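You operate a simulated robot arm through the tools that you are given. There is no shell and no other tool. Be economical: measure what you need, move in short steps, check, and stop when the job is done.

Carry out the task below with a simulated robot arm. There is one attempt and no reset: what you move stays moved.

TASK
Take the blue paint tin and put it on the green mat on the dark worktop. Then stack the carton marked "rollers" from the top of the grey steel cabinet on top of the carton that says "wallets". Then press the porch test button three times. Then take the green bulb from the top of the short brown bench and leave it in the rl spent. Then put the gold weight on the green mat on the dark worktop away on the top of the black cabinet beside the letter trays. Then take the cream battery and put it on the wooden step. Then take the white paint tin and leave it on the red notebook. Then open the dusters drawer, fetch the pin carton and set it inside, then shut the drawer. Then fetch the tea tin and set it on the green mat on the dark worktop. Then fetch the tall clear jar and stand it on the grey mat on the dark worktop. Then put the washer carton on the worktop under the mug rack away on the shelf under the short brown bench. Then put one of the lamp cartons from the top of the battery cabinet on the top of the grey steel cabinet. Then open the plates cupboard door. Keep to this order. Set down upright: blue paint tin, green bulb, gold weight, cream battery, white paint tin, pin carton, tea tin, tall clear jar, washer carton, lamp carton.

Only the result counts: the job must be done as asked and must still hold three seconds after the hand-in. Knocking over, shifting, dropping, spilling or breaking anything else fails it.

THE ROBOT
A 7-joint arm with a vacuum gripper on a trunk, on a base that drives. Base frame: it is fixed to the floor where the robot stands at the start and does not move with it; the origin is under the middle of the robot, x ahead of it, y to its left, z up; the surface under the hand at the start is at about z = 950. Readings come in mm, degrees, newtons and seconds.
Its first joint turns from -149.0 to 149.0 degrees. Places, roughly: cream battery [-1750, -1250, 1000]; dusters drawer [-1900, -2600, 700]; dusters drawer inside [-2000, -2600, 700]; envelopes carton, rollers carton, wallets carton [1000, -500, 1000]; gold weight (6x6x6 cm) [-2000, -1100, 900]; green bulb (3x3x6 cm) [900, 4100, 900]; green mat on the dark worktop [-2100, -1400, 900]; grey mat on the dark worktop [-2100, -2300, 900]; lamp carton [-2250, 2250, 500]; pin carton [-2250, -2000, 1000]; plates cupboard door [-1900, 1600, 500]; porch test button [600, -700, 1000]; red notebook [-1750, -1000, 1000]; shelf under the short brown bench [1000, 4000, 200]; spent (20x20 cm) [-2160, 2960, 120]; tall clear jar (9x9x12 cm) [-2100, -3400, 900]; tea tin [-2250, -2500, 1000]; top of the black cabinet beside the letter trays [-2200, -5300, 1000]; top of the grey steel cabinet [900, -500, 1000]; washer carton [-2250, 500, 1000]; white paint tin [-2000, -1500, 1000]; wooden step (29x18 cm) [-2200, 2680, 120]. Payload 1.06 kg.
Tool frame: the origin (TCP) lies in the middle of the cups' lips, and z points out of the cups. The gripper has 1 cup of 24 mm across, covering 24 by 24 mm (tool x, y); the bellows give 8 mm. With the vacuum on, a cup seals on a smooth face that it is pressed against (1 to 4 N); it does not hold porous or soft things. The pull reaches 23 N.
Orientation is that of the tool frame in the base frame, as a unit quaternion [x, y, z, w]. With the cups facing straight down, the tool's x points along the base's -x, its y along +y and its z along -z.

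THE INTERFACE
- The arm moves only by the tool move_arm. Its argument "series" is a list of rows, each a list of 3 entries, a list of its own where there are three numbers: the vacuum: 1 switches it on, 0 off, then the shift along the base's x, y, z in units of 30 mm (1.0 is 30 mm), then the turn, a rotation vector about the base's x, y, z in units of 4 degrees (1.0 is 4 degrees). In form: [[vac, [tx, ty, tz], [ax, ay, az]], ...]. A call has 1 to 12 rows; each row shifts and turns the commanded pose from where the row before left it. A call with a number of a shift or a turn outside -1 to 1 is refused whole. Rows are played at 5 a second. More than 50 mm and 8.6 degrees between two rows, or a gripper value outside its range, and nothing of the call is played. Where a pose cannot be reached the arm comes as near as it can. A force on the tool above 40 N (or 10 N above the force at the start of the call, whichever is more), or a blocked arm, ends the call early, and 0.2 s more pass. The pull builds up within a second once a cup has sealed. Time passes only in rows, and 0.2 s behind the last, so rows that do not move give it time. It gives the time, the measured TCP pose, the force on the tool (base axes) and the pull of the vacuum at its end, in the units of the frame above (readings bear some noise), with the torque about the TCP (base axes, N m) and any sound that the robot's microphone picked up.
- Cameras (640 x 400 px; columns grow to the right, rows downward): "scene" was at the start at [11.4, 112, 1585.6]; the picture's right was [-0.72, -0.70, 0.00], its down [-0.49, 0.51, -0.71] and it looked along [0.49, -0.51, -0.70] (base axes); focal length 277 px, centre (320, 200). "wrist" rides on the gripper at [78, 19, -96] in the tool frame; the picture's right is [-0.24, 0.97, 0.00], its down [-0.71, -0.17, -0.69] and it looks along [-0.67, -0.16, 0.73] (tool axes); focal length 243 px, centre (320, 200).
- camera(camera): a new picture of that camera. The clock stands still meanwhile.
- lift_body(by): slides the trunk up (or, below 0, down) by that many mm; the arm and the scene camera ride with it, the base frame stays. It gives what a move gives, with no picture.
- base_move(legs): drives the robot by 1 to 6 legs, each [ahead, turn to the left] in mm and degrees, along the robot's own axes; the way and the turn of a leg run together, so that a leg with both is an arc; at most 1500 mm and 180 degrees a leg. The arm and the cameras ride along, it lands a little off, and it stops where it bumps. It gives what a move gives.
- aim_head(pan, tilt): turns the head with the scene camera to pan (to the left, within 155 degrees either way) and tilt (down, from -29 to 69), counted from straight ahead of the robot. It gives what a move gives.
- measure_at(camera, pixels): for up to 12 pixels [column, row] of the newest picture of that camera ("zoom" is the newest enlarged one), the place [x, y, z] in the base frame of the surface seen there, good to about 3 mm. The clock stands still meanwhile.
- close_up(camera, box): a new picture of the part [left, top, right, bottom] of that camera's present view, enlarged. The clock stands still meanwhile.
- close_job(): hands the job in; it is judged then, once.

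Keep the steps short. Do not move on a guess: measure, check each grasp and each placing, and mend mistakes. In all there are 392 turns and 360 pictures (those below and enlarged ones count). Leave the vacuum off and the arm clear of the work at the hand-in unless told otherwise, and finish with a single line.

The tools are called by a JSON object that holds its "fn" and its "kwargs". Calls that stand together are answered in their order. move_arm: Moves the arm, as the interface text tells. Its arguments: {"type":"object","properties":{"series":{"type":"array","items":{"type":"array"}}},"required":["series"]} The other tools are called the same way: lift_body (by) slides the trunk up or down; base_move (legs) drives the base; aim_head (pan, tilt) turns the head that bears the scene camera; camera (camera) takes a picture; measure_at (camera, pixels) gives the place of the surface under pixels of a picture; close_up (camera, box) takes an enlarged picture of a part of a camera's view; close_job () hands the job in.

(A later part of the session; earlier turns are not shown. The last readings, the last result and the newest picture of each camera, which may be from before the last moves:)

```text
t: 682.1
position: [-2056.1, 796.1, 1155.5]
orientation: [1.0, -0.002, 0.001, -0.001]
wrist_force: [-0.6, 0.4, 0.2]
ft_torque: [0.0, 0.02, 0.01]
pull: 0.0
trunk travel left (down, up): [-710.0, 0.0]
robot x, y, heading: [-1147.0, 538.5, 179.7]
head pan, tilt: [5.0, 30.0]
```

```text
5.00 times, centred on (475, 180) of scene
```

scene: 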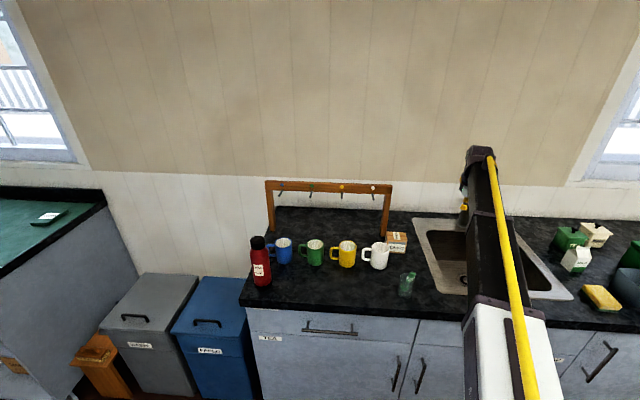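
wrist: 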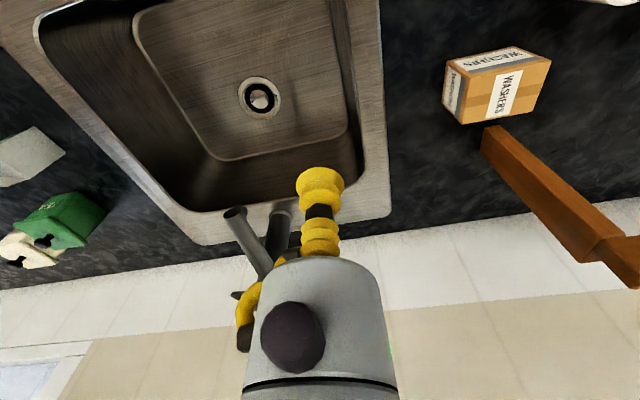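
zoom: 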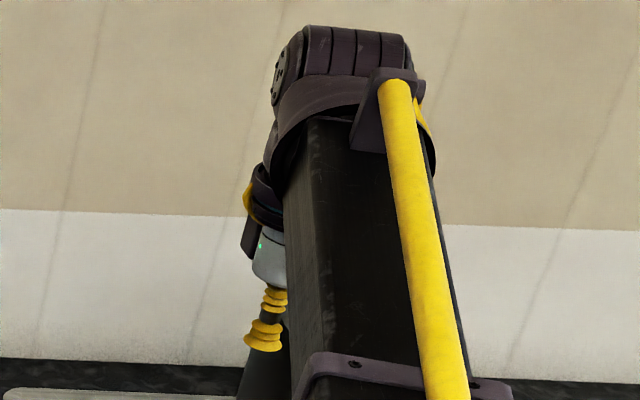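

Carton top x -2097…-2150, y 563…639, z 969. I'll grip at (-2116,602), a bit toward me, to keep the wrist off the post. Move over and lower.

{"fn": "move_arm", "kwargs": {"series": [[0, [-0.3, -0.92, 0], [0, 0, 0]], [0, [-0.3, -0.92, 0], [0, 0, 0]], [0, [-0.3, -0.92, 0], [0, 0, 0]], [0, [-0.3, -0.92, 0], [0, 0, 0]], [0, [-0.3, -0.92, 0], [0, 0, 0]], [0, [-0.3, -0.92, 0], [0, 0, 0]], [0, [-0.2, -0.92, 0], [0, 0, 0]], [0, [0, 0, -1], [0, 0, 0]], [0, [0, 0, -1], [0, 0, 0]], [0, [0, 0, -1], [0, 0, 0]], [0, [0, 0, 0], [0, 0, 0]]]}}

{"fn": "camera", "kwargs": {"camera": "wrist"}}

{"fn": "close_up", "kwargs": {"camera": "scene", "box": [340, 140, 460, 270]}}

```text
t: 684.5
position: [-2113.2, 604.0, 1064.2]
orientation: [1.0, -0.003, 0.001, -0.002]
wrist_force: [-0.2, 0.4, 0.3]
ft_torque: [0.01, -0.03, 0.01]
pull: 0.0
trunk travel left (down, up): [-710.0, 0.0]
robot x, y, heading: [-1142.4, 537.9, 179.7]
head pan, tilt: [5.0, 30.0]
```

```text
224 pictures are left
```

wrist: 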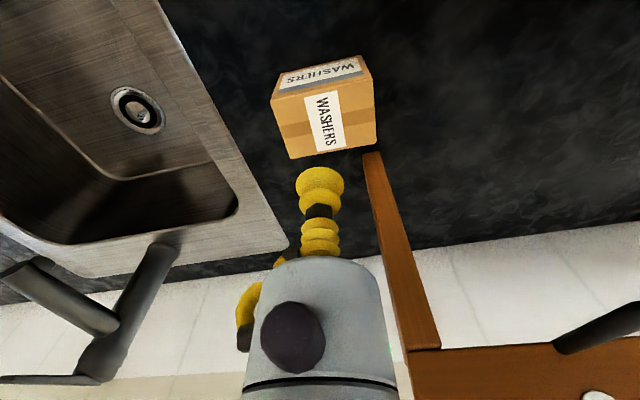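

```text
3.08 times, centred on (400, 205) of scene
```

zoom: 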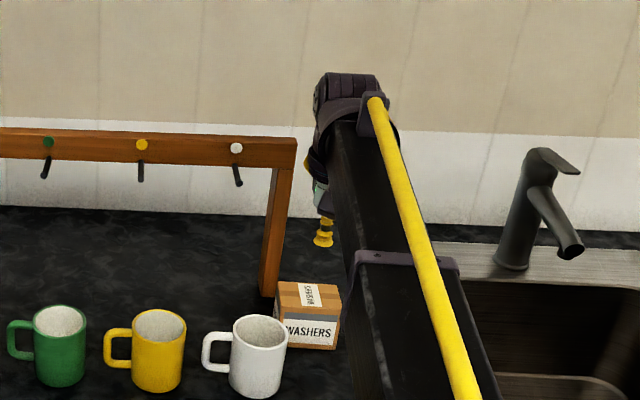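

Clear so far. Continue down to ~988.

{"fn": "move_arm", "kwargs": {"series": [[0, [0, 0, -0.9], [0, 0, 0]], [0, [0, 0, -0.9], [0, 0, 0]], [0, [0, 0, -0.7], [0, 0, 0]], [0, [0, 0, 0], [0, 0, 0]]]}}

{"fn": "camera", "kwargs": {"camera": "wrist"}}

{"fn": "measure_at", "kwargs": {"camera": "wrist", "pixels": [[255, 110], [380, 95], [320, 150], [275, 160], [370, 150], [320, 115]]}}

```text
t: 685.5
position: [-2114.6, 603.4, 989.6]
orientation: [1.0, -0.002, 0.001, -0.002]
wrist_force: [0.4, 0.3, 0.3]
ft_torque: [0.0, 0.01, 0.0]
pull: 0.1
trunk travel left (down, up): [-710.0, 0.0]
robot x, y, heading: [-1144.0, 535.6, 179.6]
head pan, tilt: [5.0, 30.0]
```

```text
222 pictures are left
```

wrist: 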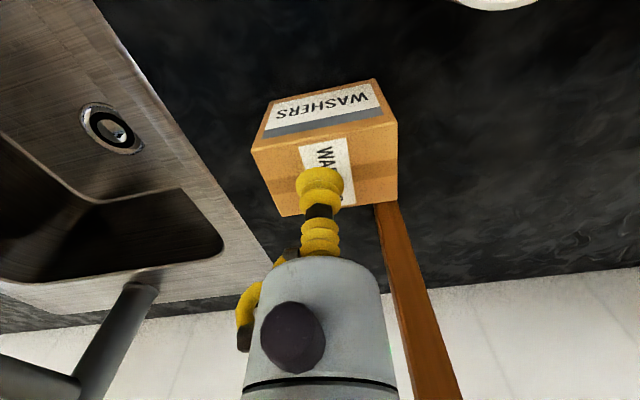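

```text
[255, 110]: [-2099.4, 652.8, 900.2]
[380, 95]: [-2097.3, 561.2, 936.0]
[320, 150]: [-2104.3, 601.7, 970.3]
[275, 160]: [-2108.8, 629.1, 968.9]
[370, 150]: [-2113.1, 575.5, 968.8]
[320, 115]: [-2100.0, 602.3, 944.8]
```

Good. Descend and seal.

{"fn": "move_arm", "kwargs": {"series": [[1, [-0.07, -0.05, -0.45], [0, 0, 0]], [1, [0, 0, -0.2], [0, 0, 0]], [1, [0, 0, -0.08], [0, 0, 0]], [1, [0, 0, 0], [0, 0, 0]], [1, [0, 0, 0], [0, 0, 0]], [1, [0, 0, 0], [0, 0, 0]]]}}

```text
t: 686.9
position: [-2116.6, 602.2, 969.0]
orientation: [1.0, -0.003, 0.0, -0.002]
wrist_force: [-4.1, 1.7, 13.1]
ft_torque: [-0.02, 0.01, -0.02]
pull: 22.9
trunk travel left (down, up): [-710.0, 0.0]
robot x, y, heading: [-1142.0, 539.1, 179.6]
head pan, tilt: [5.0, 30.0]
```

Sealed. Lift and back off.

{"fn": "move_arm", "kwargs": {"series": [[1, [0, 0, 0.3], [0, 0, 0]], [1, [0, 0, 0.7], [0, 0, 0]], [1, [0, 0, 1], [0, 0, 0]], [1, [0, 0, 1], [0, 0, 0]], [1, [0, 0, 1], [0, 0, 0]], [1, [0, 0, 1], [0, 0, 0]], [1, [0, 0, 1], [0, 0, 0]]]}}

{"fn": "camera", "kwargs": {"camera": "wrist"}}

```text
t: 688.5
position: [-2116.9, 603.1, 1148.2]
orientation: [1.0, -0.003, 0.002, -0.002]
wrist_force: [-0.5, -0.6, -3.8]
ft_torque: [0.0, -0.05, 0.0]
pull: 22.6
trunk travel left (down, up): [-710.0, 0.0]
robot x, y, heading: [-1141.6, 539.3, 179.6]
head pan, tilt: [5.0, 30.0]
```

```text
221 pictures are left
```

wrist: 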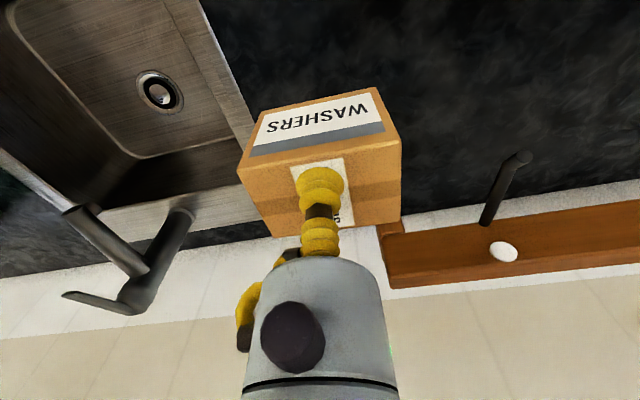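

Held. Drive in reverse (arm trailing) to the short bench.

{"fn": "base_move", "kwargs": {"legs": [[-350, 0], [0, 90.4], [-1500, 0], [-1500, 0], [-400, 0], [0, 90]]}}

{"fn": "aim_head", "kwargs": {"pan": 0, "tilt": 25}}

{"fn": "camera", "kwargs": {"camera": "scene"}}

```text
t: 714.7
position: [180.7, 3903.8, 1148.6]
orientation: [-0.008, 1.0, -0.001, -0.001]
wrist_force: [0.7, 0.5, -4.8]
ft_torque: [-0.01, 0.03, -0.02]
pull: 23.1
trunk travel left (down, up): [-710.0, 0.0]
robot x, y, heading: [-793.3, 3946.9, 0.7]
head pan, tilt: [5.0, 30.0]
```

```text
t: 715.4
position: [180.7, 3903.7, 1148.6]
orientation: [-0.008, 1.0, -0.002, -0.002]
wrist_force: [0.3, -0.5, -4.8]
ft_torque: [0.01, 0.08, -0.03]
pull: 22.7
trunk travel left (down, up): [-710.0, 0.0]
robot x, y, heading: [-796.1, 3951.3, 0.7]
head pan, tilt: [0.0, 25.0]
```

```text
220 pictures are left
```

scene: 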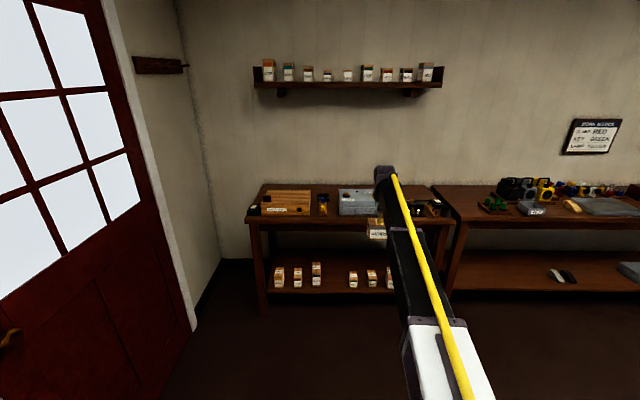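

Measure the shelf and free space.

{"fn": "close_up", "kwargs": {"camera": "scene", "box": [240, 200, 470, 320]}}

{"fn": "measure_at", "kwargs": {"camera": "zoom", "pixels": [[260, 240], [260, 200], [200, 265], [40, 60], [300, 60], [300, 75], [60, 265], [108, 190], [312, 190], [240, 180], [140, 250], [420, 250]]}}

```text
2.78 times, centred on (355, 260) of scene
```

zoom: 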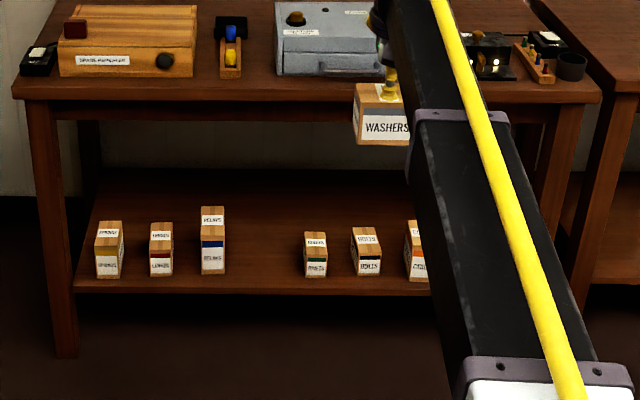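

```text
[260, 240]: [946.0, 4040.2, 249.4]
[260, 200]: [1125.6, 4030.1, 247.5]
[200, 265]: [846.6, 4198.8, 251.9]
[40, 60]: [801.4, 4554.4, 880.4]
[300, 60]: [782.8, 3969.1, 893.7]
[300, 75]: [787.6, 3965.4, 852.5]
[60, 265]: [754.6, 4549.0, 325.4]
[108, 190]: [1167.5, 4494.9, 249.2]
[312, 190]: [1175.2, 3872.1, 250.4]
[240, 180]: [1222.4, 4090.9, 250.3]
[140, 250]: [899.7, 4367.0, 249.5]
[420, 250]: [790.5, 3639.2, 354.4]
```

Shelf z=250; free front gap at (900–950, 4040). Lower the trunk out here, then align y to 4040.

{"fn": "lift_body", "kwargs": {"by": -400}}

{"fn": "lift_body", "kwargs": {"by": -290}}

{"fn": "move_arm", "kwargs": {"series": [[1, [-0.5, 0.9, 0], [0, 0, 0]], [1, [-0.5, 0.9, 0], [0, 0, 0]], [1, [-0.5, 0.9, 0], [0, 0, 0]], [1, [-0.5, 0.9, 0], [0, 0, 0]], [1, [-0.5, 0.7, 0], [0, 0, 0]], [1, [0, 0, 0], [0, 0, 0]]]}}

{"fn": "base_move", "kwargs": {"legs": [[0, -0.7], [480, 0]]}}

{"fn": "camera", "kwargs": {"camera": "scene"}}

{"fn": "camera", "kwargs": {"camera": "wrist"}}

```text
t: 719.2
position: [180.2, 3902.6, 747.7]
orientation: [-0.008, 1.0, -0.002, -0.001]
wrist_force: [-0.4, -0.7, -2.7]
ft_torque: [-0.02, 0.03, 0.0]
pull: 22.4
trunk travel left (down, up): [-310.0, 400.0]
robot x, y, heading: [-791.9, 3949.8, 1.0]
head pan, tilt: [0.0, 25.0]
```

```text
t: 722.1
position: [181.3, 3904.0, 457.2]
orientation: [-0.008, 1.0, -0.002, 0.0]
wrist_force: [0.3, 0.3, -3.6]
ft_torque: [-0.01, 0.05, 0.0]
pull: 22.6
trunk travel left (down, up): [-20.0, 690.0]
robot x, y, heading: [-794.4, 3946.1, 0.8]
head pan, tilt: [0.0, 25.0]
```

```text
t: 723.5
position: [103.7, 4032.7, 460.0]
orientation: [-0.008, 1.0, -0.001, 0.0]
wrist_force: [-0.4, 0.0, -4.0]
ft_torque: [0.06, 0.06, -0.02]
pull: 23.0
trunk travel left (down, up): [-20.0, 690.0]
robot x, y, heading: [-793.0, 3949.1, 0.6]
head pan, tilt: [0.0, 25.0]
```

```text
t: 726.7
position: [586.1, 4024.2, 460.3]
orientation: [-0.004, 1.0, -0.001, -0.001]
wrist_force: [0.6, 0.8, -3.3]
ft_torque: [0.01, 0.02, 0.0]
pull: 23.0
trunk travel left (down, up): [-20.0, 690.0]
robot x, y, heading: [-310.8, 3949.7, 0.1]
head pan, tilt: [0.0, 25.0]
```

```text
218 pictures are left
```

scene: 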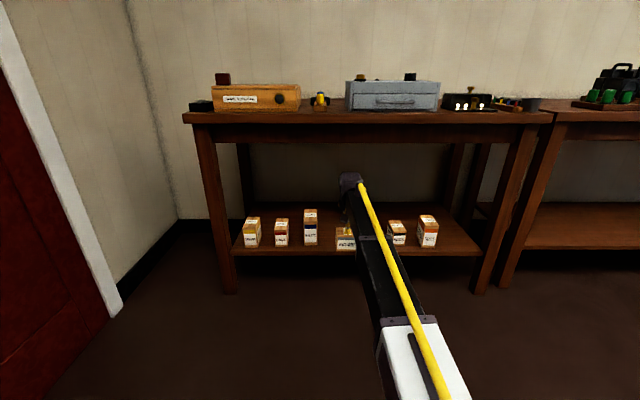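

```text
217 pictures are left
```

wrist: 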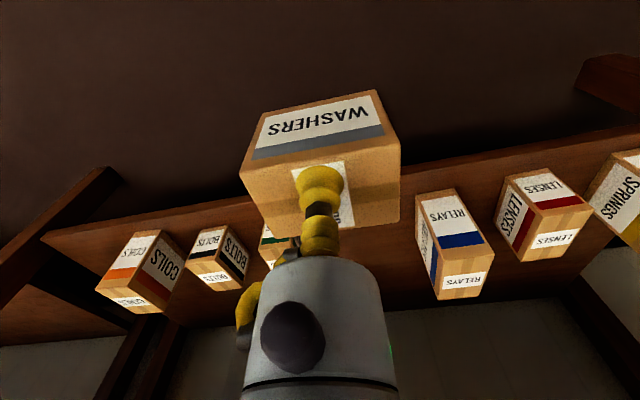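

{"fn": "measure_at", "kwargs": {"camera": "wrist", "pixels": [[470, 285], [445, 290], [425, 230], [268, 240], [225, 280], [240, 285], [555, 240], [440, 200], [420, 200]]}}

{"fn": "close_up", "kwargs": {"camera": "scene", "box": [230, 190, 460, 270]}}

```text
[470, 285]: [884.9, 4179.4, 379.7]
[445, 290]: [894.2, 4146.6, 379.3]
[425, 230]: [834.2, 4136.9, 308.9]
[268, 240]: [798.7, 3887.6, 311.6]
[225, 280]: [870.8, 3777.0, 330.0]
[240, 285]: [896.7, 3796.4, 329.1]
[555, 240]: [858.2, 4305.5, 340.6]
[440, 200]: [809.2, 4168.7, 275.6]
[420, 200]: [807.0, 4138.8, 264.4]
```

```text
2.78 times, centred on (345, 230) of scene
```

zoom: 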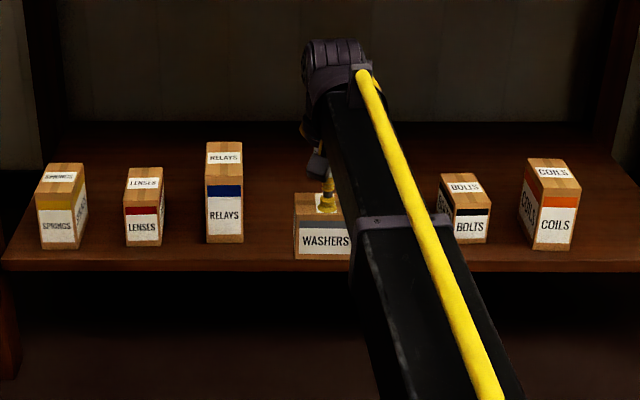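

The gap is centred at y≈4026; TCP at 4024. Lower the arm to ~390 and drive in 320 mm.

{"fn": "move_arm", "kwargs": {"series": [[1, [0, 0, -0.8], [0, 0, 0]], [1, [0, 0, -0.8], [0, 0, 0]], [1, [0, 0, -0.7], [0, 0, 0]], [1, [0, 0, 0], [0, 0, 0]]]}}

{"fn": "base_move", "kwargs": {"legs": [[320, 0]]}}

{"fn": "camera", "kwargs": {"camera": "wrist"}}

{"fn": "camera", "kwargs": {"camera": "scene"}}

```text
t: 727.7
position: [584.6, 4023.4, 390.5]
orientation: [-0.004, 1.0, -0.002, -0.001]
wrist_force: [0.2, 1.2, -2.6]
ft_torque: [0.02, 0.07, 0.0]
pull: 22.8
trunk travel left (down, up): [-20.0, 690.0]
robot x, y, heading: [-312.8, 3949.1, 0.0]
head pan, tilt: [0.0, 25.0]
```

```text
t: 729.8
position: [902.5, 4024.7, 392.3]
orientation: [-0.003, 1.0, -0.002, 0.0]
wrist_force: [0.0, -0.2, -3.2]
ft_torque: [-0.01, 0.03, 0.03]
pull: 22.9
trunk travel left (down, up): [-20.0, 690.0]
robot x, y, heading: [7.0, 3951.9, 0.1]
head pan, tilt: [0.0, 25.0]
```

```text
215 pictures are left
```

wrist: 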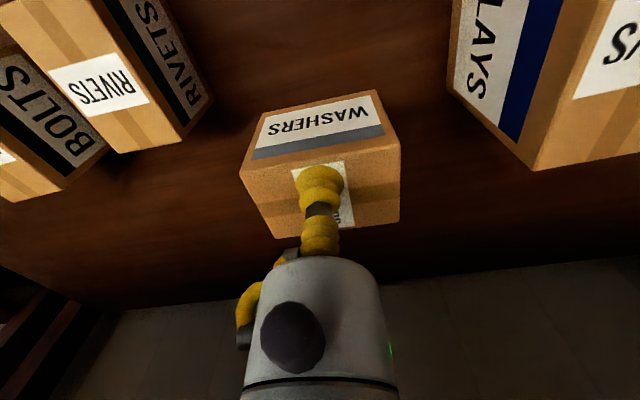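

```text
214 pictures are left
```

scene: 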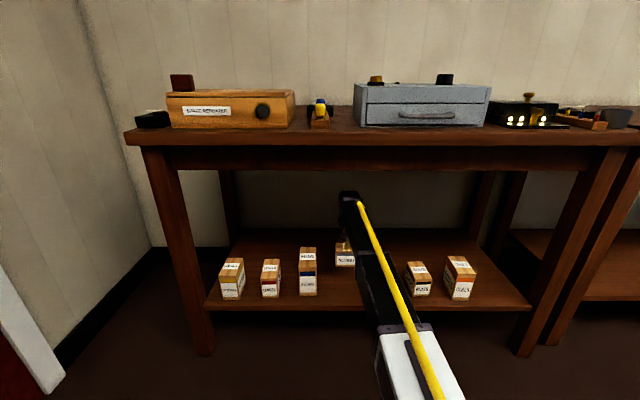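

Well centred between relays and rivets. Lower to contact (~319).

{"fn": "move_arm", "kwargs": {"series": [[1, [0, 0, -0.8], [0, 0, 0]], [1, [0, 0, -0.8], [0, 0, 0]], [1, [0, 0, -0.5], [0, 0, 0]], [1, [0, 0, 0], [0, 0, 0]]]}}

{"fn": "move_arm", "kwargs": {"series": [[1, [0, 0, -0.15], [0, 0, 0]], [1, [0, 0, 0], [0, 0, 0]]]}}

{"fn": "move_arm", "kwargs": {"series": [[1, [0, 0, -0.1], [0, 0, 0]], [1, [0, 0, 0], [0, 0, 0]]]}}

```text
t: 730.8
position: [901.7, 4024.7, 330.2]
orientation: [-0.004, 1.0, -0.001, -0.001]
wrist_force: [0.6, 0.9, -4.2]
ft_torque: [-0.04, 0.05, 0.02]
pull: 22.8
trunk travel left (down, up): [-20.0, 690.0]
robot x, y, heading: [5.9, 3951.4, 0.1]
head pan, tilt: [0.0, 25.0]
```

```text
t: 731.4
position: [902.7, 4023.9, 325.5]
orientation: [-0.003, 1.0, -0.002, -0.001]
wrist_force: [0.2, 0.0, -4.2]
ft_torque: [-0.01, 0.07, 0.02]
pull: 22.9
trunk travel left (down, up): [-20.0, 690.0]
robot x, y, heading: [7.7, 3949.8, 0.5]
head pan, tilt: [0.0, 25.0]
```

```text
t: 732.0
position: [901.8, 4025.2, 322.0]
orientation: [-0.003, 1.0, -0.002, 0.0]
wrist_force: [-0.4, 0.3, -4.2]
ft_torque: [0.02, 0.04, -0.04]
pull: 22.8
trunk travel left (down, up): [-20.0, 690.0]
robot x, y, heading: [8.2, 3950.2, 0.2]
head pan, tilt: [0.0, 25.0]
```

{"fn": "move_arm", "kwargs": {"series": [[1, [0, 0, -0.1], [0, 0, 0]], [1, [0, 0, 0], [0, 0, 0]]]}}

{"fn": "move_arm", "kwargs": {"series": [[1, [0, 0, -0.05], [0, 0, 0]], [1, [0, 0, 0], [0, 0, 0]]]}}

```text
t: 732.6
position: [901.8, 4024.8, 319.8]
orientation: [-0.003, 1.0, -0.003, -0.001]
wrist_force: [-6.3, -1.0, 10.3]
ft_torque: [0.03, -0.1, 0.01]
pull: 22.1
trunk travel left (down, up): [-20.0, 690.0]
robot x, y, heading: [3.2, 3948.9, 0.3]
head pan, tilt: [0.0, 25.0]
```

```text
t: 733.2
position: [902.8, 4024.8, 318.3]
orientation: [-0.002, 1.0, -0.001, 0.0]
wrist_force: [-6.3, -2.7, 14.8]
ft_torque: [0.03, -0.12, -0.02]
pull: 22.9
trunk travel left (down, up): [-20.0, 690.0]
robot x, y, heading: [6.3, 3949.6, 0.4]
head pan, tilt: [0.0, 25.0]
```

Contact. Release and rise 60 mm.

{"fn": "move_arm", "kwargs": {"series": [[1, [0, 0, 0.05], [0, 0, 0]], [0, [0, 0, 0], [0, 0, 0]], [0, [0, 0, 0], [0, 0, 0]], [0, [0, 0, 0], [0, 0, 0]], [0, [0, 0, 0.1], [0, 0, 0]], [0, [0, 0, 0.5], [0, 0, 0]], [0, [0, 0, 1], [0, 0, 0]], [0, [0, 0, 0.7], [0, 0, 0]]]}}

{"fn": "camera", "kwargs": {"camera": "wrist"}}

```text
t: 735.0
position: [902.6, 4023.5, 386.1]
orientation: [-0.003, 1.0, -0.002, 0.0]
wrist_force: [-0.3, 0.3, -0.9]
ft_torque: [-0.04, -0.03, 0.0]
pull: 0.2
trunk travel left (down, up): [-20.0, 690.0]
robot x, y, heading: [9.4, 3952.8, 0.3]
head pan, tilt: [0.0, 25.0]
```

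```text
213 pictures are left
```

wrist: 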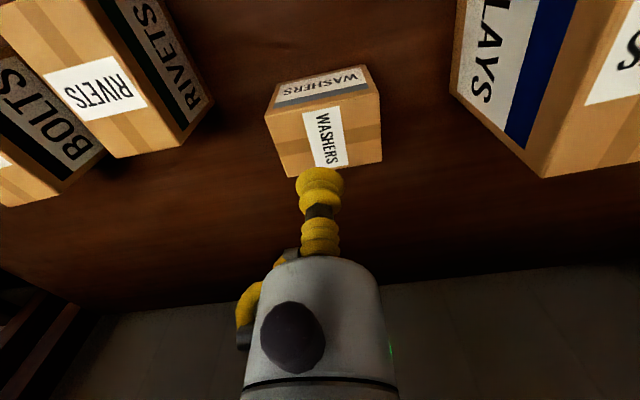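

Washer carton placed. Back out, raise, and go to the battery cabinet.

{"fn": "base_move", "kwargs": {"legs": [[-800, 0]]}}

{"fn": "lift_body", "kwargs": {"by": 400}}

{"fn": "base_move", "kwargs": {"legs": [[0, -90], [1500, 0], [150, 0], [0, -90]]}}

{"fn": "aim_head", "kwargs": {"pan": 0, "tilt": 35}}

{"fn": "camera", "kwargs": {"camera": "scene"}}

```text
t: 739.3
position: [102.4, 4022.3, 385.5]
orientation: [-0.006, 1.0, -0.001, 0.0]
wrist_force: [0.2, 0.4, -0.2]
ft_torque: [-0.01, 0.0, 0.0]
pull: 0.0
trunk travel left (down, up): [-20.0, 690.0]
robot x, y, heading: [-795.6, 3944.9, 0.3]
head pan, tilt: [0.0, 25.0]
```

```text
t: 743.1
position: [103.1, 4023.9, 787.8]
orientation: [-0.005, 1.0, -0.002, -0.001]
wrist_force: [0.5, 0.0, 0.0]
ft_torque: [0.02, 0.0, 0.0]
pull: 0.0
trunk travel left (down, up): [-420.0, 290.0]
robot x, y, heading: [-791.9, 3945.7, 0.5]
head pan, tilt: [0.0, 25.0]
```

```text
t: 759.1
position: [-1693.4, 2218.9, 785.6]
orientation: [1.0, 0.013, 0.001, -0.002]
wrist_force: [0.1, 0.2, 0.5]
ft_torque: [0.0, -0.01, -0.02]
pull: 0.1
trunk travel left (down, up): [-420.0, 290.0]
robot x, y, heading: [-799.3, 2310.7, -178.4]
head pan, tilt: [0.0, 25.0]
```

```text
t: 759.8
position: [-1689.8, 2218.5, 786.9]
orientation: [1.0, 0.013, 0.001, -0.003]
wrist_force: [-0.2, -0.4, -0.3]
ft_torque: [0.01, 0.0, -0.06]
pull: 0.1
trunk travel left (down, up): [-420.0, 290.0]
robot x, y, heading: [-800.3, 2309.8, -178.7]
head pan, tilt: [0.0, 35.0]
```

```text
212 pictures are left
```

scene: 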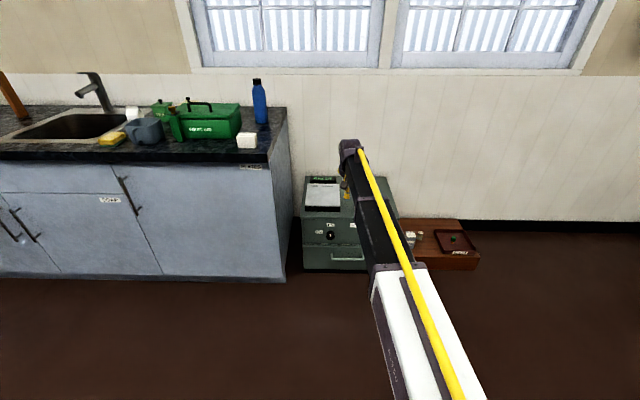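

{"fn": "measure_at", "kwargs": {"camera": "scene", "pixels": [[285, 120], [290, 200], [259, 100], [305, 200], [330, 215], [328, 195], [390, 190]]}}

{"fn": "base_move", "kwargs": {"legs": [[0, -1.4], [350, 0]]}}

{"fn": "camera", "kwargs": {"camera": "wrist"}}

```text
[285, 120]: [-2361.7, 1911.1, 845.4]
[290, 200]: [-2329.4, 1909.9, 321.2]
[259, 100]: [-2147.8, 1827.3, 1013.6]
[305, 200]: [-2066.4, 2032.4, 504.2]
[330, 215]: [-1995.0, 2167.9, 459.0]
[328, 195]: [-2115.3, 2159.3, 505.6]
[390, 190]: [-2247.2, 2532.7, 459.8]
```

```text
t: 762.4
position: [-2046.9, 2244.6, 786.7]
orientation: [1.0, -0.001, 0.001, -0.003]
wrist_force: [0.3, 0.1, 0.0]
ft_torque: [0.02, 0.02, -0.03]
pull: 0.0
trunk travel left (down, up): [-420.0, 290.0]
robot x, y, heading: [-1148.4, 2311.5, 179.6]
head pan, tilt: [0.0, 35.0]
```

```text
211 pictures are left
```

wrist: 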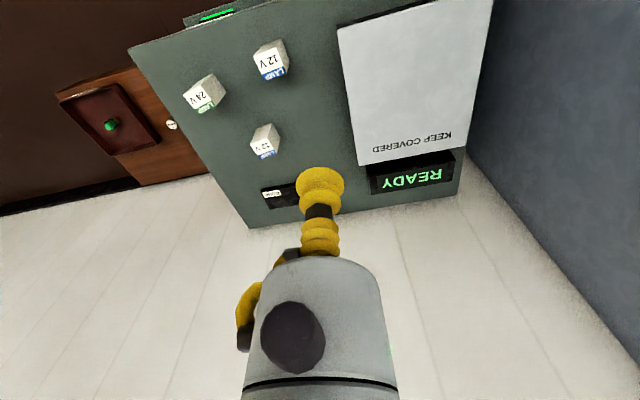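

{"fn": "close_up", "kwargs": {"camera": "wrist", "box": [170, 20, 330, 220]}}

{"fn": "measure_at", "kwargs": {"camera": "wrist", "pixels": [[267, 55], [253, 50], [286, 42], [265, 70], [262, 135], [203, 92], [250, 90], [318, 200], [277, 195]]}}

```text
2.00 times, centred on (250, 120) of wrist
```

zoom: 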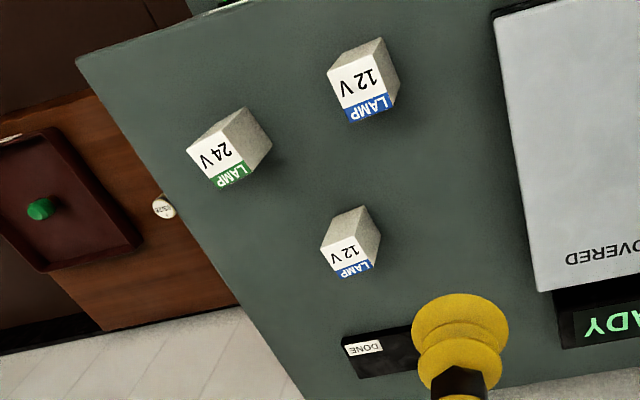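

```text
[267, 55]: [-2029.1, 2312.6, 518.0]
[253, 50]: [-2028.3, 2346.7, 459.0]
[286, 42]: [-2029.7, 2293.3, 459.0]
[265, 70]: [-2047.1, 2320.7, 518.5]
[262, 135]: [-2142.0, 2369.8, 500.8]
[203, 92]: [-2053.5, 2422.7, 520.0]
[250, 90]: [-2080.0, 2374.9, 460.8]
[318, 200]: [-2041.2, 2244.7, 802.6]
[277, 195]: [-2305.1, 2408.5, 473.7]
```

All three are lamp cartons. Take the front 12 V one at ≈(-2037,2316, top 518). Hover over it.

{"fn": "move_arm", "kwargs": {"series": [[0, [0.15, 0.8, -0.9], [0, 0, 0]], [0, [0.15, 0.8, -0.9], [0, 0, 0]], [0, [0, 0.75, -0.9], [0, 0, 0]], [0, [0, 0, -1], [0, 0, 0]], [0, [0, 0, -1], [0, 0, 0]], [0, [0, 0, -1], [0, 0, 0]], [0, [0, 0, -0.9], [0, 0, 0]], [0, [0, 0, 0], [0, 0, 0]]]}}

{"fn": "camera", "kwargs": {"camera": "wrist"}}

```text
t: 764.2
position: [-2036.3, 2316.7, 588.5]
orientation: [1.0, -0.001, 0.0, -0.002]
wrist_force: [0.1, -1.1, 0.3]
ft_torque: [0.03, -0.02, -0.01]
pull: 0.0
trunk travel left (down, up): [-420.0, 290.0]
robot x, y, heading: [-1150.1, 2309.8, 179.8]
head pan, tilt: [0.0, 35.0]
```

```text
209 pictures are left
```

wrist: 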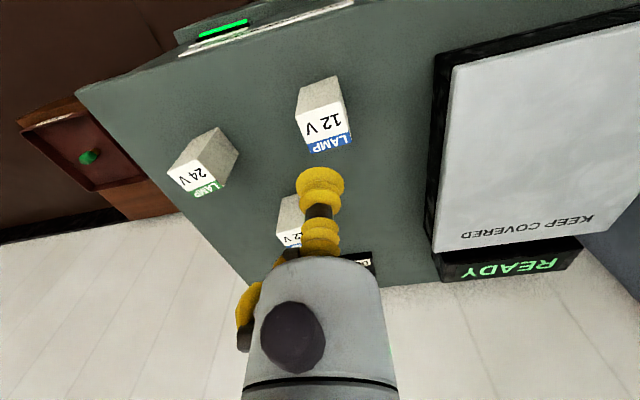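

{"fn": "measure_at", "kwargs": {"camera": "wrist", "pixels": [[326, 130], [300, 118], [347, 107], [352, 140], [310, 150], [325, 115], [330, 145]]}}

```text
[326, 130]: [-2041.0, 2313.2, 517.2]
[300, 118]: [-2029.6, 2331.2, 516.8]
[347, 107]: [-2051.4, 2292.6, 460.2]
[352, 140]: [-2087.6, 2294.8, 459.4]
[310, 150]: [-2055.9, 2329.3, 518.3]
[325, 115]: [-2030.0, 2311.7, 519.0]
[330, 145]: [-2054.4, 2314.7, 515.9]
```

Top centre ≈ (-2043,2314,518). Adjust, descend and seal.

{"fn": "move_arm", "kwargs": {"series": [[0, [-0.22, -0.09, -0.8], [0, 0, 0]], [0, [0, 0, -0.8], [0, 0, 0]], [0, [0, 0, 0], [0, 0, 0]]]}}

{"fn": "camera", "kwargs": {"camera": "wrist"}}

{"fn": "measure_at", "kwargs": {"camera": "wrist", "pixels": [[298, 150], [350, 140], [325, 135], [325, 160], [300, 175], [352, 165]]}}

```text
t: 765.0
position: [-2043.2, 2312.6, 539.9]
orientation: [1.0, -0.001, 0.001, -0.001]
wrist_force: [0.7, -1.2, 0.1]
ft_torque: [-0.04, 0.0, -0.01]
pull: 0.1
trunk travel left (down, up): [-420.0, 290.0]
robot x, y, heading: [-1152.9, 2310.1, 179.8]
head pan, tilt: [0.0, 35.0]
```

```text
208 pictures are left
```

wrist: 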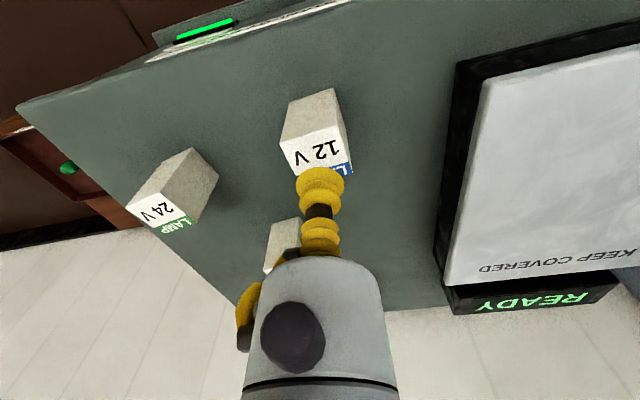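

```text
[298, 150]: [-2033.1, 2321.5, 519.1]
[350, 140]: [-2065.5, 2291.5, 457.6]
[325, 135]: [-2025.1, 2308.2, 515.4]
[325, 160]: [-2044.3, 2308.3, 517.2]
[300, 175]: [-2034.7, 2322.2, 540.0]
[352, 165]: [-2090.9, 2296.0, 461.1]
```

{"fn": "move_arm", "kwargs": {"series": [[1, [0, 0.05, -0.5], [0, 0, 0]], [1, [0, 0, -0.2], [0, 0, 0]], [1, [0, 0, -0.07], [0, 0, 0]], [1, [0, 0, 0], [0, 0, 0]], [1, [0, 0, 0], [0, 0, 0]], [1, [0, 0, 0], [0, 0, 0]]]}}

```text
t: 766.4
position: [-2044.3, 2315.3, 517.5]
orientation: [1.0, -0.001, 0.0, -0.003]
wrist_force: [-0.6, 0.8, -0.2]
ft_torque: [-0.01, -0.01, -0.01]
pull: 23.0
trunk travel left (down, up): [-420.0, 290.0]
robot x, y, heading: [-1146.1, 2310.4, 179.6]
head pan, tilt: [0.0, 35.0]
```

Sealed. Lift, raise the trunk, back off and drive to the grey cabinet.

{"fn": "move_arm", "kwargs": {"series": [[1, [0, 0, 0.3], [0, 0, 0]], [1, [0, 0, 0.8], [0, 0, 0]], [1, [0, 0, 1], [0, 0, 0]], [1, [0, 0, 1], [0, 0, 0]], [1, [0, 0, 1], [0, 0, 0]], [1, [0, 0, 1], [0, 0, 0]], [1, [0, 0, 1], [0, 0, 0]], [1, [0, 0, 1], [0, 0, 0]], [1, [0, 0, 1], [0, 0, 0]], [1, [0, 0, 1], [0, 0, 0]]]}}

{"fn": "camera", "kwargs": {"camera": "wrist"}}

{"fn": "base_move", "kwargs": {"legs": [[-350, 0]]}}

{"fn": "lift_body", "kwargs": {"by": 290}}

{"fn": "base_move", "kwargs": {"legs": [[0, 90.3], [1500, 0], [1010, 0], [0, 90]]}}

{"fn": "aim_head", "kwargs": {"pan": 0, "tilt": 30}}

{"fn": "camera", "kwargs": {"camera": "scene"}}

```text
t: 768.6
position: [-2043.9, 2315.0, 791.2]
orientation: [1.0, -0.001, 0.002, -0.002]
wrist_force: [-0.7, 0.6, 0.3]
ft_torque: [0.0, 0.05, 0.01]
pull: 23.2
trunk travel left (down, up): [-420.0, 290.0]
robot x, y, heading: [-1147.2, 2308.0, 179.7]
head pan, tilt: [0.0, 35.0]
```

```text
207 pictures are left
```

wrist: 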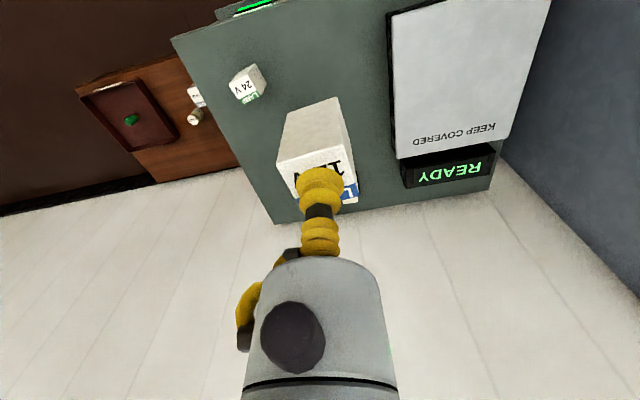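

```text
t: 770.9
position: [-1689.3, 2318.2, 789.5]
orientation: [1.0, -0.003, 0.0, -0.002]
wrist_force: [-0.5, 0.2, -0.9]
ft_torque: [0.02, -0.03, 0.02]
pull: 22.9
trunk travel left (down, up): [-420.0, 290.0]
robot x, y, heading: [-794.8, 2305.7, 179.5]
head pan, tilt: [0.0, 35.0]
```

```text
t: 773.8
position: [-1689.6, 2317.1, 1079.7]
orientation: [1.0, -0.003, 0.001, -0.002]
wrist_force: [0.0, -0.1, -0.5]
ft_torque: [-0.01, -0.04, -0.02]
pull: 22.7
trunk travel left (down, up): [-710.0, 0.0]
robot x, y, heading: [-796.6, 2306.6, 179.2]
head pan, tilt: [0.0, 35.0]
```

```text
t: 793.8
position: [130.8, -185.9, 1079.3]
orientation: [-0.013, 1.0, -0.002, -0.001]
wrist_force: [-0.6, 0.2, -0.1]
ft_torque: [0.02, 0.02, 0.03]
pull: 23.4
trunk travel left (down, up): [-710.0, 0.0]
robot x, y, heading: [-765.4, -208.9, 1.4]
head pan, tilt: [0.0, 35.0]
```

```text
t: 794.5
position: [130.3, -186.1, 1080.2]
orientation: [-0.013, 1.0, -0.002, -0.001]
wrist_force: [-0.9, 0.1, 0.1]
ft_torque: [0.03, 0.0, 0.02]
pull: 23.4
trunk travel left (down, up): [-710.0, 0.0]
robot x, y, heading: [-759.2, -207.9, 1.4]
head pan, tilt: [0.0, 30.0]
```

```text
206 pictures are left
```

scene: 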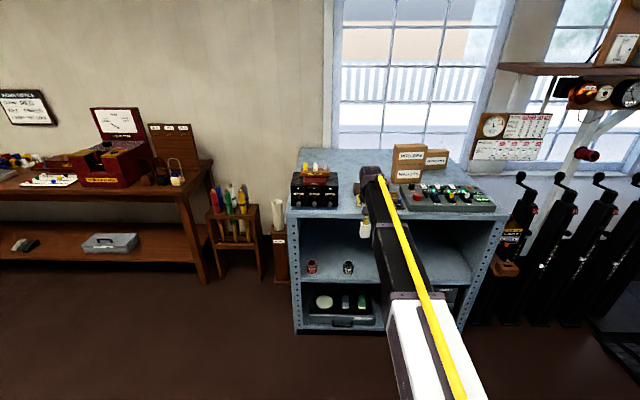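

Raise 70 mm, align, and drive in 760 mm.

{"fn": "move_arm", "kwargs": {"series": [[1, [0, 0, 0.8], [0, 0, 0]], [1, [0, 0, 0.8], [0, 0, 0]], [1, [0, 0, 0.7], [0, 0, 0]]]}}

{"fn": "base_move", "kwargs": {"legs": [[0, -1.4], [760, 0]]}}

{"fn": "camera", "kwargs": {"camera": "wrist"}}

{"fn": "measure_at", "kwargs": {"camera": "wrist", "pixels": [[240, 100], [400, 100], [240, 200], [400, 180], [250, 20], [380, 20]]}}

```text
t: 795.3
position: [130.6, -185.7, 1149.5]
orientation: [-0.014, 1.0, -0.002, -0.001]
wrist_force: [-0.6, 0.1, -0.5]
ft_torque: [0.0, 0.02, 0.02]
pull: 23.1
trunk travel left (down, up): [-710.0, 0.0]
robot x, y, heading: [-760.2, -206.6, 1.1]
head pan, tilt: [0.0, 30.0]
```

```text
t: 799.7
position: [886.9, -197.2, 1149.5]
orientation: [-0.005, 1.0, -0.002, 0.0]
wrist_force: [1.0, -0.2, 0.0]
ft_torque: [0.0, 0.04, 0.02]
pull: 22.6
trunk travel left (down, up): [-710.0, 0.0]
robot x, y, heading: [-7.1, -200.3, 0.3]
head pan, tilt: [0.0, 30.0]
```

```text
205 pictures are left
```

wrist: 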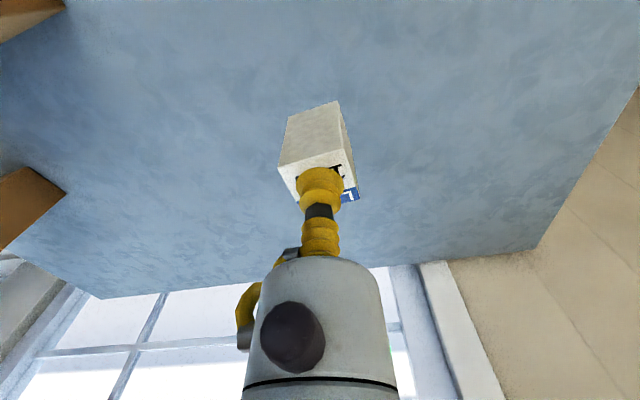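

```text
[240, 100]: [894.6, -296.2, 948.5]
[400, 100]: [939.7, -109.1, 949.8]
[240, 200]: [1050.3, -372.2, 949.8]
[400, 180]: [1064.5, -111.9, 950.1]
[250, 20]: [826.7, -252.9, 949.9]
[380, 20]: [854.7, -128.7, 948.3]
```

Wide empty area of the cabinet top (z 950). Lower to near contact (TCP ≈ 1008).

{"fn": "move_arm", "kwargs": {"series": [[1, [0, 0, -0.9], [0, 0, 0]], [1, [0, 0, -0.9], [0, 0, 0]], [1, [0, 0, -0.9], [0, 0, 0]], [1, [0, 0, -0.9], [0, 0, 0]], [1, [0, 0, -0.7], [0, 0, 0]], [1, [0, 0, 0], [0, 0, 0]]]}}

{"fn": "move_arm", "kwargs": {"series": [[1, [0, 0, -0.15], [0, 0, 0]], [1, [0, 0, 0], [0, 0, 0]]]}}

{"fn": "move_arm", "kwargs": {"series": [[1, [0, 0, -0.08], [0, 0, 0]], [1, [0, 0, 0], [0, 0, 0]]]}}

```text
t: 801.1
position: [886.2, -197.1, 1020.5]
orientation: [-0.006, 1.0, -0.002, -0.001]
wrist_force: [-0.3, -0.2, -0.4]
ft_torque: [0.0, 0.0, 0.03]
pull: 22.2
trunk travel left (down, up): [-710.0, 0.0]
robot x, y, heading: [-3.7, -205.1, 0.3]
head pan, tilt: [0.0, 30.0]
```

```text
t: 801.7
position: [887.1, -198.2, 1016.2]
orientation: [-0.005, 1.0, -0.001, -0.001]
wrist_force: [-0.2, -0.7, -0.9]
ft_torque: [-0.01, 0.0, 0.0]
pull: 23.0
trunk travel left (down, up): [-710.0, 0.0]
robot x, y, heading: [-6.3, -206.0, 0.5]
head pan, tilt: [0.0, 30.0]
```

```text
t: 802.3
position: [886.2, -198.2, 1012.0]
orientation: [-0.005, 1.0, -0.001, -0.002]
wrist_force: [0.6, -0.4, -0.4]
ft_torque: [-0.01, -0.01, 0.03]
pull: 22.8
trunk travel left (down, up): [-710.0, 0.0]
robot x, y, heading: [-9.3, -206.8, 0.3]
head pan, tilt: [0.0, 30.0]
```

{"fn": "move_arm", "kwargs": {"series": [[1, [0, 0, -0.07], [0, 0, 0]], [1, [0, 0, 0], [0, 0, 0]]]}}

{"fn": "move_arm", "kwargs": {"series": [[1, [0, 0, -0.06], [0, 0, 0]], [1, [0, 0, 0], [0, 0, 0]]]}}

```text
t: 802.9
position: [887.9, -197.7, 1011.7]
orientation: [-0.006, 1.0, -0.002, -0.001]
wrist_force: [0.2, 0.0, -0.3]
ft_torque: [0.01, -0.01, -0.05]
pull: 22.4
trunk travel left (down, up): [-710.0, 0.0]
robot x, y, heading: [-9.3, -203.1, 0.3]
head pan, tilt: [0.0, 30.0]
```

```text
t: 803.5
position: [887.9, -197.6, 1009.3]
orientation: [-0.005, 1.0, -0.001, 0.0]
wrist_force: [-1.1, -0.3, -0.7]
ft_torque: [-0.01, -0.01, 0.03]
pull: 23.0
trunk travel left (down, up): [-710.0, 0.0]
robot x, y, heading: [-7.8, -206.0, 0.3]
head pan, tilt: [0.0, 30.0]
```

{"fn": "move_arm", "kwargs": {"series": [[1, [0, 0, -0.05], [0, 0, 0]], [1, [0, 0, 0], [0, 0, 0]]]}}

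{"fn": "move_arm", "kwargs": {"series": [[1, [0, 0, -0.05], [0, 0, 0]], [1, [0, 0, 0], [0, 0, 0]]]}}

```text
t: 804.1
position: [886.4, -196.9, 1007.8]
orientation: [-0.005, 1.0, -0.002, 0.0]
wrist_force: [-0.4, -0.5, 0.4]
ft_torque: [0.01, -0.02, 0.02]
pull: 22.8
trunk travel left (down, up): [-710.0, 0.0]
robot x, y, heading: [-5.7, -202.3, 0.3]
head pan, tilt: [0.0, 30.0]
```

```text
t: 804.7
position: [887.0, -195.7, 1008.5]
orientation: [-0.005, 1.0, -0.002, -0.001]
wrist_force: [1.3, 0.8, 8.1]
ft_torque: [-0.01, -0.03, -0.01]
pull: 22.7
trunk travel left (down, up): [-710.0, 0.0]
robot x, y, heading: [-4.8, -201.2, 0.3]
head pan, tilt: [0.0, 30.0]
```

Contact. Release and rise.

{"fn": "move_arm", "kwargs": {"series": [[0, [0, 0, 0.02], [0, 0, 0]], [0, [0, 0, 0], [0, 0, 0]], [0, [0, 0, 0], [0, 0, 0]], [0, [0, 0, 0.1], [0, 0, 0]], [0, [0, 0, 0.5], [0, 0, 0]], [0, [0, 0, 1], [0, 0, 0]], [0, [0, 0, 1], [0, 0, 0]], [0, [0, 0, 1], [0, 0, 0]], [0, [0, 0, 1], [0, 0, 0]]]}}

{"fn": "camera", "kwargs": {"camera": "wrist"}}

```text
t: 806.7
position: [888.2, -198.3, 1143.8]
orientation: [-0.006, 1.0, -0.002, 0.0]
wrist_force: [-0.3, -0.6, -0.1]
ft_torque: [-0.03, -0.01, 0.02]
pull: 0.1
trunk travel left (down, up): [-710.0, 0.0]
robot x, y, heading: [-7.5, -204.2, 0.7]
head pan, tilt: [0.0, 30.0]
```

```text
204 pictures are left
```

wrist: 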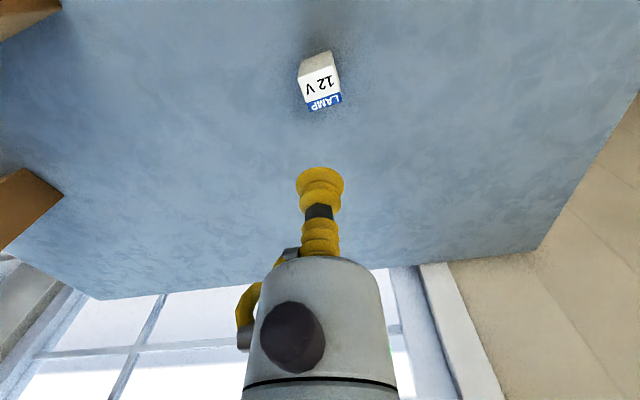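

Lamp carton stands on the cabinet. Last: the plates cupboard door. Drive to face the sink unit.

{"fn": "base_move", "kwargs": {"legs": [[-790, 0], [0, 90], [1500, 0], [200, 0], [0, 90]]}}

{"fn": "aim_head", "kwargs": {"pan": 0, "tilt": 40}}

{"fn": "camera", "kwargs": {"camera": "scene"}}

```text
t: 826.7
position: [-1731.5, 1422.7, 1143.8]
orientation: [1.0, 0.014, 0.001, -0.001]
wrist_force: [-0.5, -0.2, 0.3]
ft_torque: [0.0, -0.01, -0.04]
pull: 0.0
trunk travel left (down, up): [-710.0, 0.0]
robot x, y, heading: [-835.8, 1448.0, -178.4]
head pan, tilt: [0.0, 30.0]
```

```text
t: 827.4
position: [-1730.5, 1423.4, 1144.7]
orientation: [1.0, 0.015, 0.001, -0.002]
wrist_force: [0.3, 0.2, -0.9]
ft_torque: [0.02, 0.0, -0.01]
pull: 0.1
trunk travel left (down, up): [-710.0, 0.0]
robot x, y, heading: [-832.8, 1446.0, -178.2]
head pan, tilt: [0.0, 40.0]
```

```text
203 pictures are left
```

scene: 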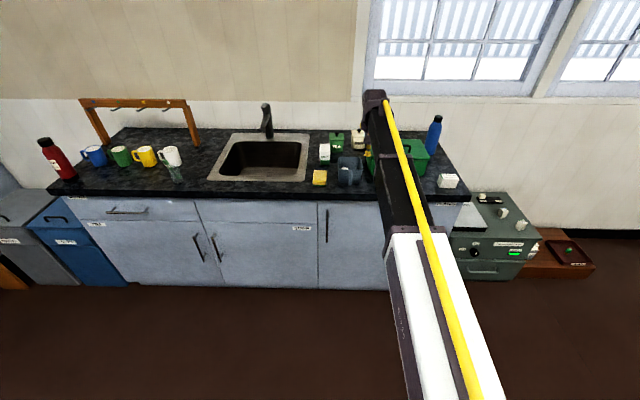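

{"fn": "move_arm", "kwargs": {"series": [[0, [0, -1, 0], [0, 0, 0]], [0, [0, -1, 0], [0, 0, 0]], [0, [0, -1, 0], [0, 0, 0]], [0, [0, -1, 0], [0, 0, 0]], [0, [0, -1, 0], [0, 0, 0]], [0, [0, -1, 0], [0, 0, 0]], [0, [0, -1, 0], [0, 0, 0]], [0, [0, -1, 0], [0, 0, 0]], [0, [0.3, -1, 0], [0, 0, 0]], [0, [0.3, -1, 0], [0, 0, 0]], [0, [0.3, -1, 0], [0, 0, 0]]]}}

{"fn": "close_up", "kwargs": {"camera": "scene", "box": [180, 170, 480, 310]}}

{"fn": "measure_at", "kwargs": {"camera": "zoom", "pixels": [[300, 80], [300, 200], [320, 110], [310, 140], [560, 70], [540, 200], [400, 150], [340, 150], [545, 90], [400, 250], [400, 60]]}}

```text
t: 829.8
position: [-1704.1, 1092.5, 1144.3]
orientation: [1.0, 0.013, 0.0, -0.002]
wrist_force: [-0.4, 0.5, -0.6]
ft_torque: [0.01, 0.0, -0.02]
pull: 0.0
trunk travel left (down, up): [-710.0, 0.0]
robot x, y, heading: [-833.1, 1443.4, -178.5]
head pan, tilt: [0.0, 40.0]
```

```text
2.13 times, centred on (330, 240) of scene
```

zoom: 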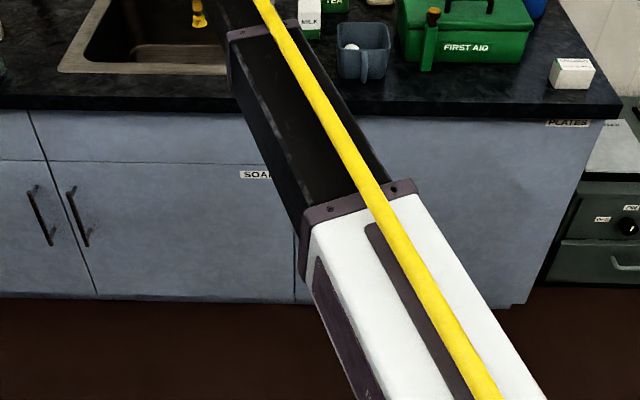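

```text
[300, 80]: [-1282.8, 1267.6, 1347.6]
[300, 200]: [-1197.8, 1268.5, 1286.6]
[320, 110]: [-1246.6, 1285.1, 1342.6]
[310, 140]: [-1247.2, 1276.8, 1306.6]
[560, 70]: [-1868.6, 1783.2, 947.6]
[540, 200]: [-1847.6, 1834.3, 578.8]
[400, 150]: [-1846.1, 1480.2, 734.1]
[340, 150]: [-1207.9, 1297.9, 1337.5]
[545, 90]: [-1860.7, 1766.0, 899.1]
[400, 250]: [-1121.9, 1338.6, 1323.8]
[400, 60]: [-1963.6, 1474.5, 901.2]
```

"PLATES" is the rightmost door (front plane x≈-1847), handle on its left, hinge on its right (y≈1890). Align and lower the trunk, then look without the arm in front.

{"fn": "base_move", "kwargs": {"legs": [[-60, -1.6]]}}

{"fn": "lift_body", "kwargs": {"by": -400}}

{"fn": "lift_body", "kwargs": {"by": -100}}

{"fn": "aim_head", "kwargs": {"pan": -5, "tilt": 25}}

{"fn": "camera", "kwargs": {"camera": "scene"}}

```text
t: 830.8
position: [-1651.7, 1118.1, 1145.6]
orientation: [1.0, 0.001, 0.001, -0.001]
wrist_force: [-0.3, 0.1, 0.1]
ft_torque: [0.03, 0.03, -0.02]
pull: 0.1
trunk travel left (down, up): [-710.0, 0.0]
robot x, y, heading: [-776.5, 1445.4, 179.7]
head pan, tilt: [0.0, 40.0]
```

```text
t: 834.6
position: [-1651.7, 1118.0, 744.0]
orientation: [1.0, 0.001, 0.001, -0.002]
wrist_force: [-1.5, -0.5, 0.0]
ft_torque: [0.02, 0.02, 0.02]
pull: 0.0
trunk travel left (down, up): [-310.0, 400.0]
robot x, y, heading: [-777.2, 1452.8, 179.9]
head pan, tilt: [0.0, 40.0]
```

```text
t: 835.9
position: [-1652.1, 1117.5, 643.4]
orientation: [1.0, 0.001, 0.001, -0.002]
wrist_force: [-0.3, -0.1, 0.8]
ft_torque: [-0.02, 0.02, 0.05]
pull: 0.1
trunk travel left (down, up): [-210.0, 500.0]
robot x, y, heading: [-773.5, 1447.8, 180.0]
head pan, tilt: [0.0, 40.0]
```

```text
t: 836.7
position: [-1651.8, 1118.2, 644.8]
orientation: [1.0, 0.001, 0.001, -0.002]
wrist_force: [-0.1, 0.2, 0.8]
ft_torque: [0.02, 0.0, 0.0]
pull: 0.1
trunk travel left (down, up): [-210.0, 500.0]
robot x, y, heading: [-774.4, 1447.4, 179.9]
head pan, tilt: [-5.0, 25.0]
```

```text
201 pictures are left
```

scene: 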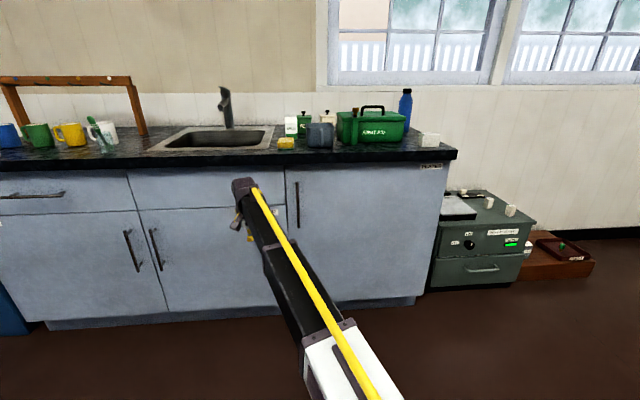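

{"fn": "close_up", "kwargs": {"camera": "scene", "box": [260, 140, 480, 310]}}

{"fn": "measure_at", "kwargs": {"camera": "zoom", "pixels": [[125, 130], [125, 225], [115, 180], [85, 180], [90, 95], [540, 95], [510, 250], [470, 460], [460, 390], [250, 200], [300, 380], [140, 300]]}}

```text
2.35 times, centred on (370, 225) of scene
```

zoom: 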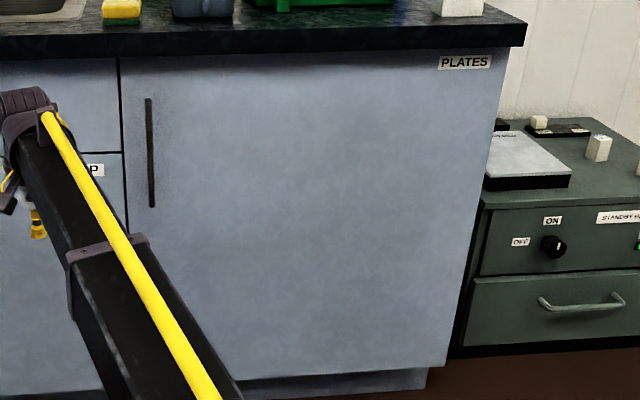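

```text
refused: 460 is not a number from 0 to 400
```

{"fn": "measure_at", "kwargs": {"camera": "zoom", "pixels": [[150, 105], [152, 200], [123, 180], [130, 80], [495, 75], [470, 220], [443, 355], [250, 200], [300, 370], [180, 250], [445, 380], [425, 370]]}}

```text
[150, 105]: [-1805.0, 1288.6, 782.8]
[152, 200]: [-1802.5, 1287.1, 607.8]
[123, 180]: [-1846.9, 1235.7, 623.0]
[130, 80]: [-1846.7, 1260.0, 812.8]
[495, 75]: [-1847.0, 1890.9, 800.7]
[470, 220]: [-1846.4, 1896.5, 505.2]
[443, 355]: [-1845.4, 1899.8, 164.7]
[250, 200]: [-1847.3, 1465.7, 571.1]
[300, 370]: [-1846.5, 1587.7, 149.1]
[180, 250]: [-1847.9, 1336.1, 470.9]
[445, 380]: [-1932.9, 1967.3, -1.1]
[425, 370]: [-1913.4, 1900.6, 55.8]
```

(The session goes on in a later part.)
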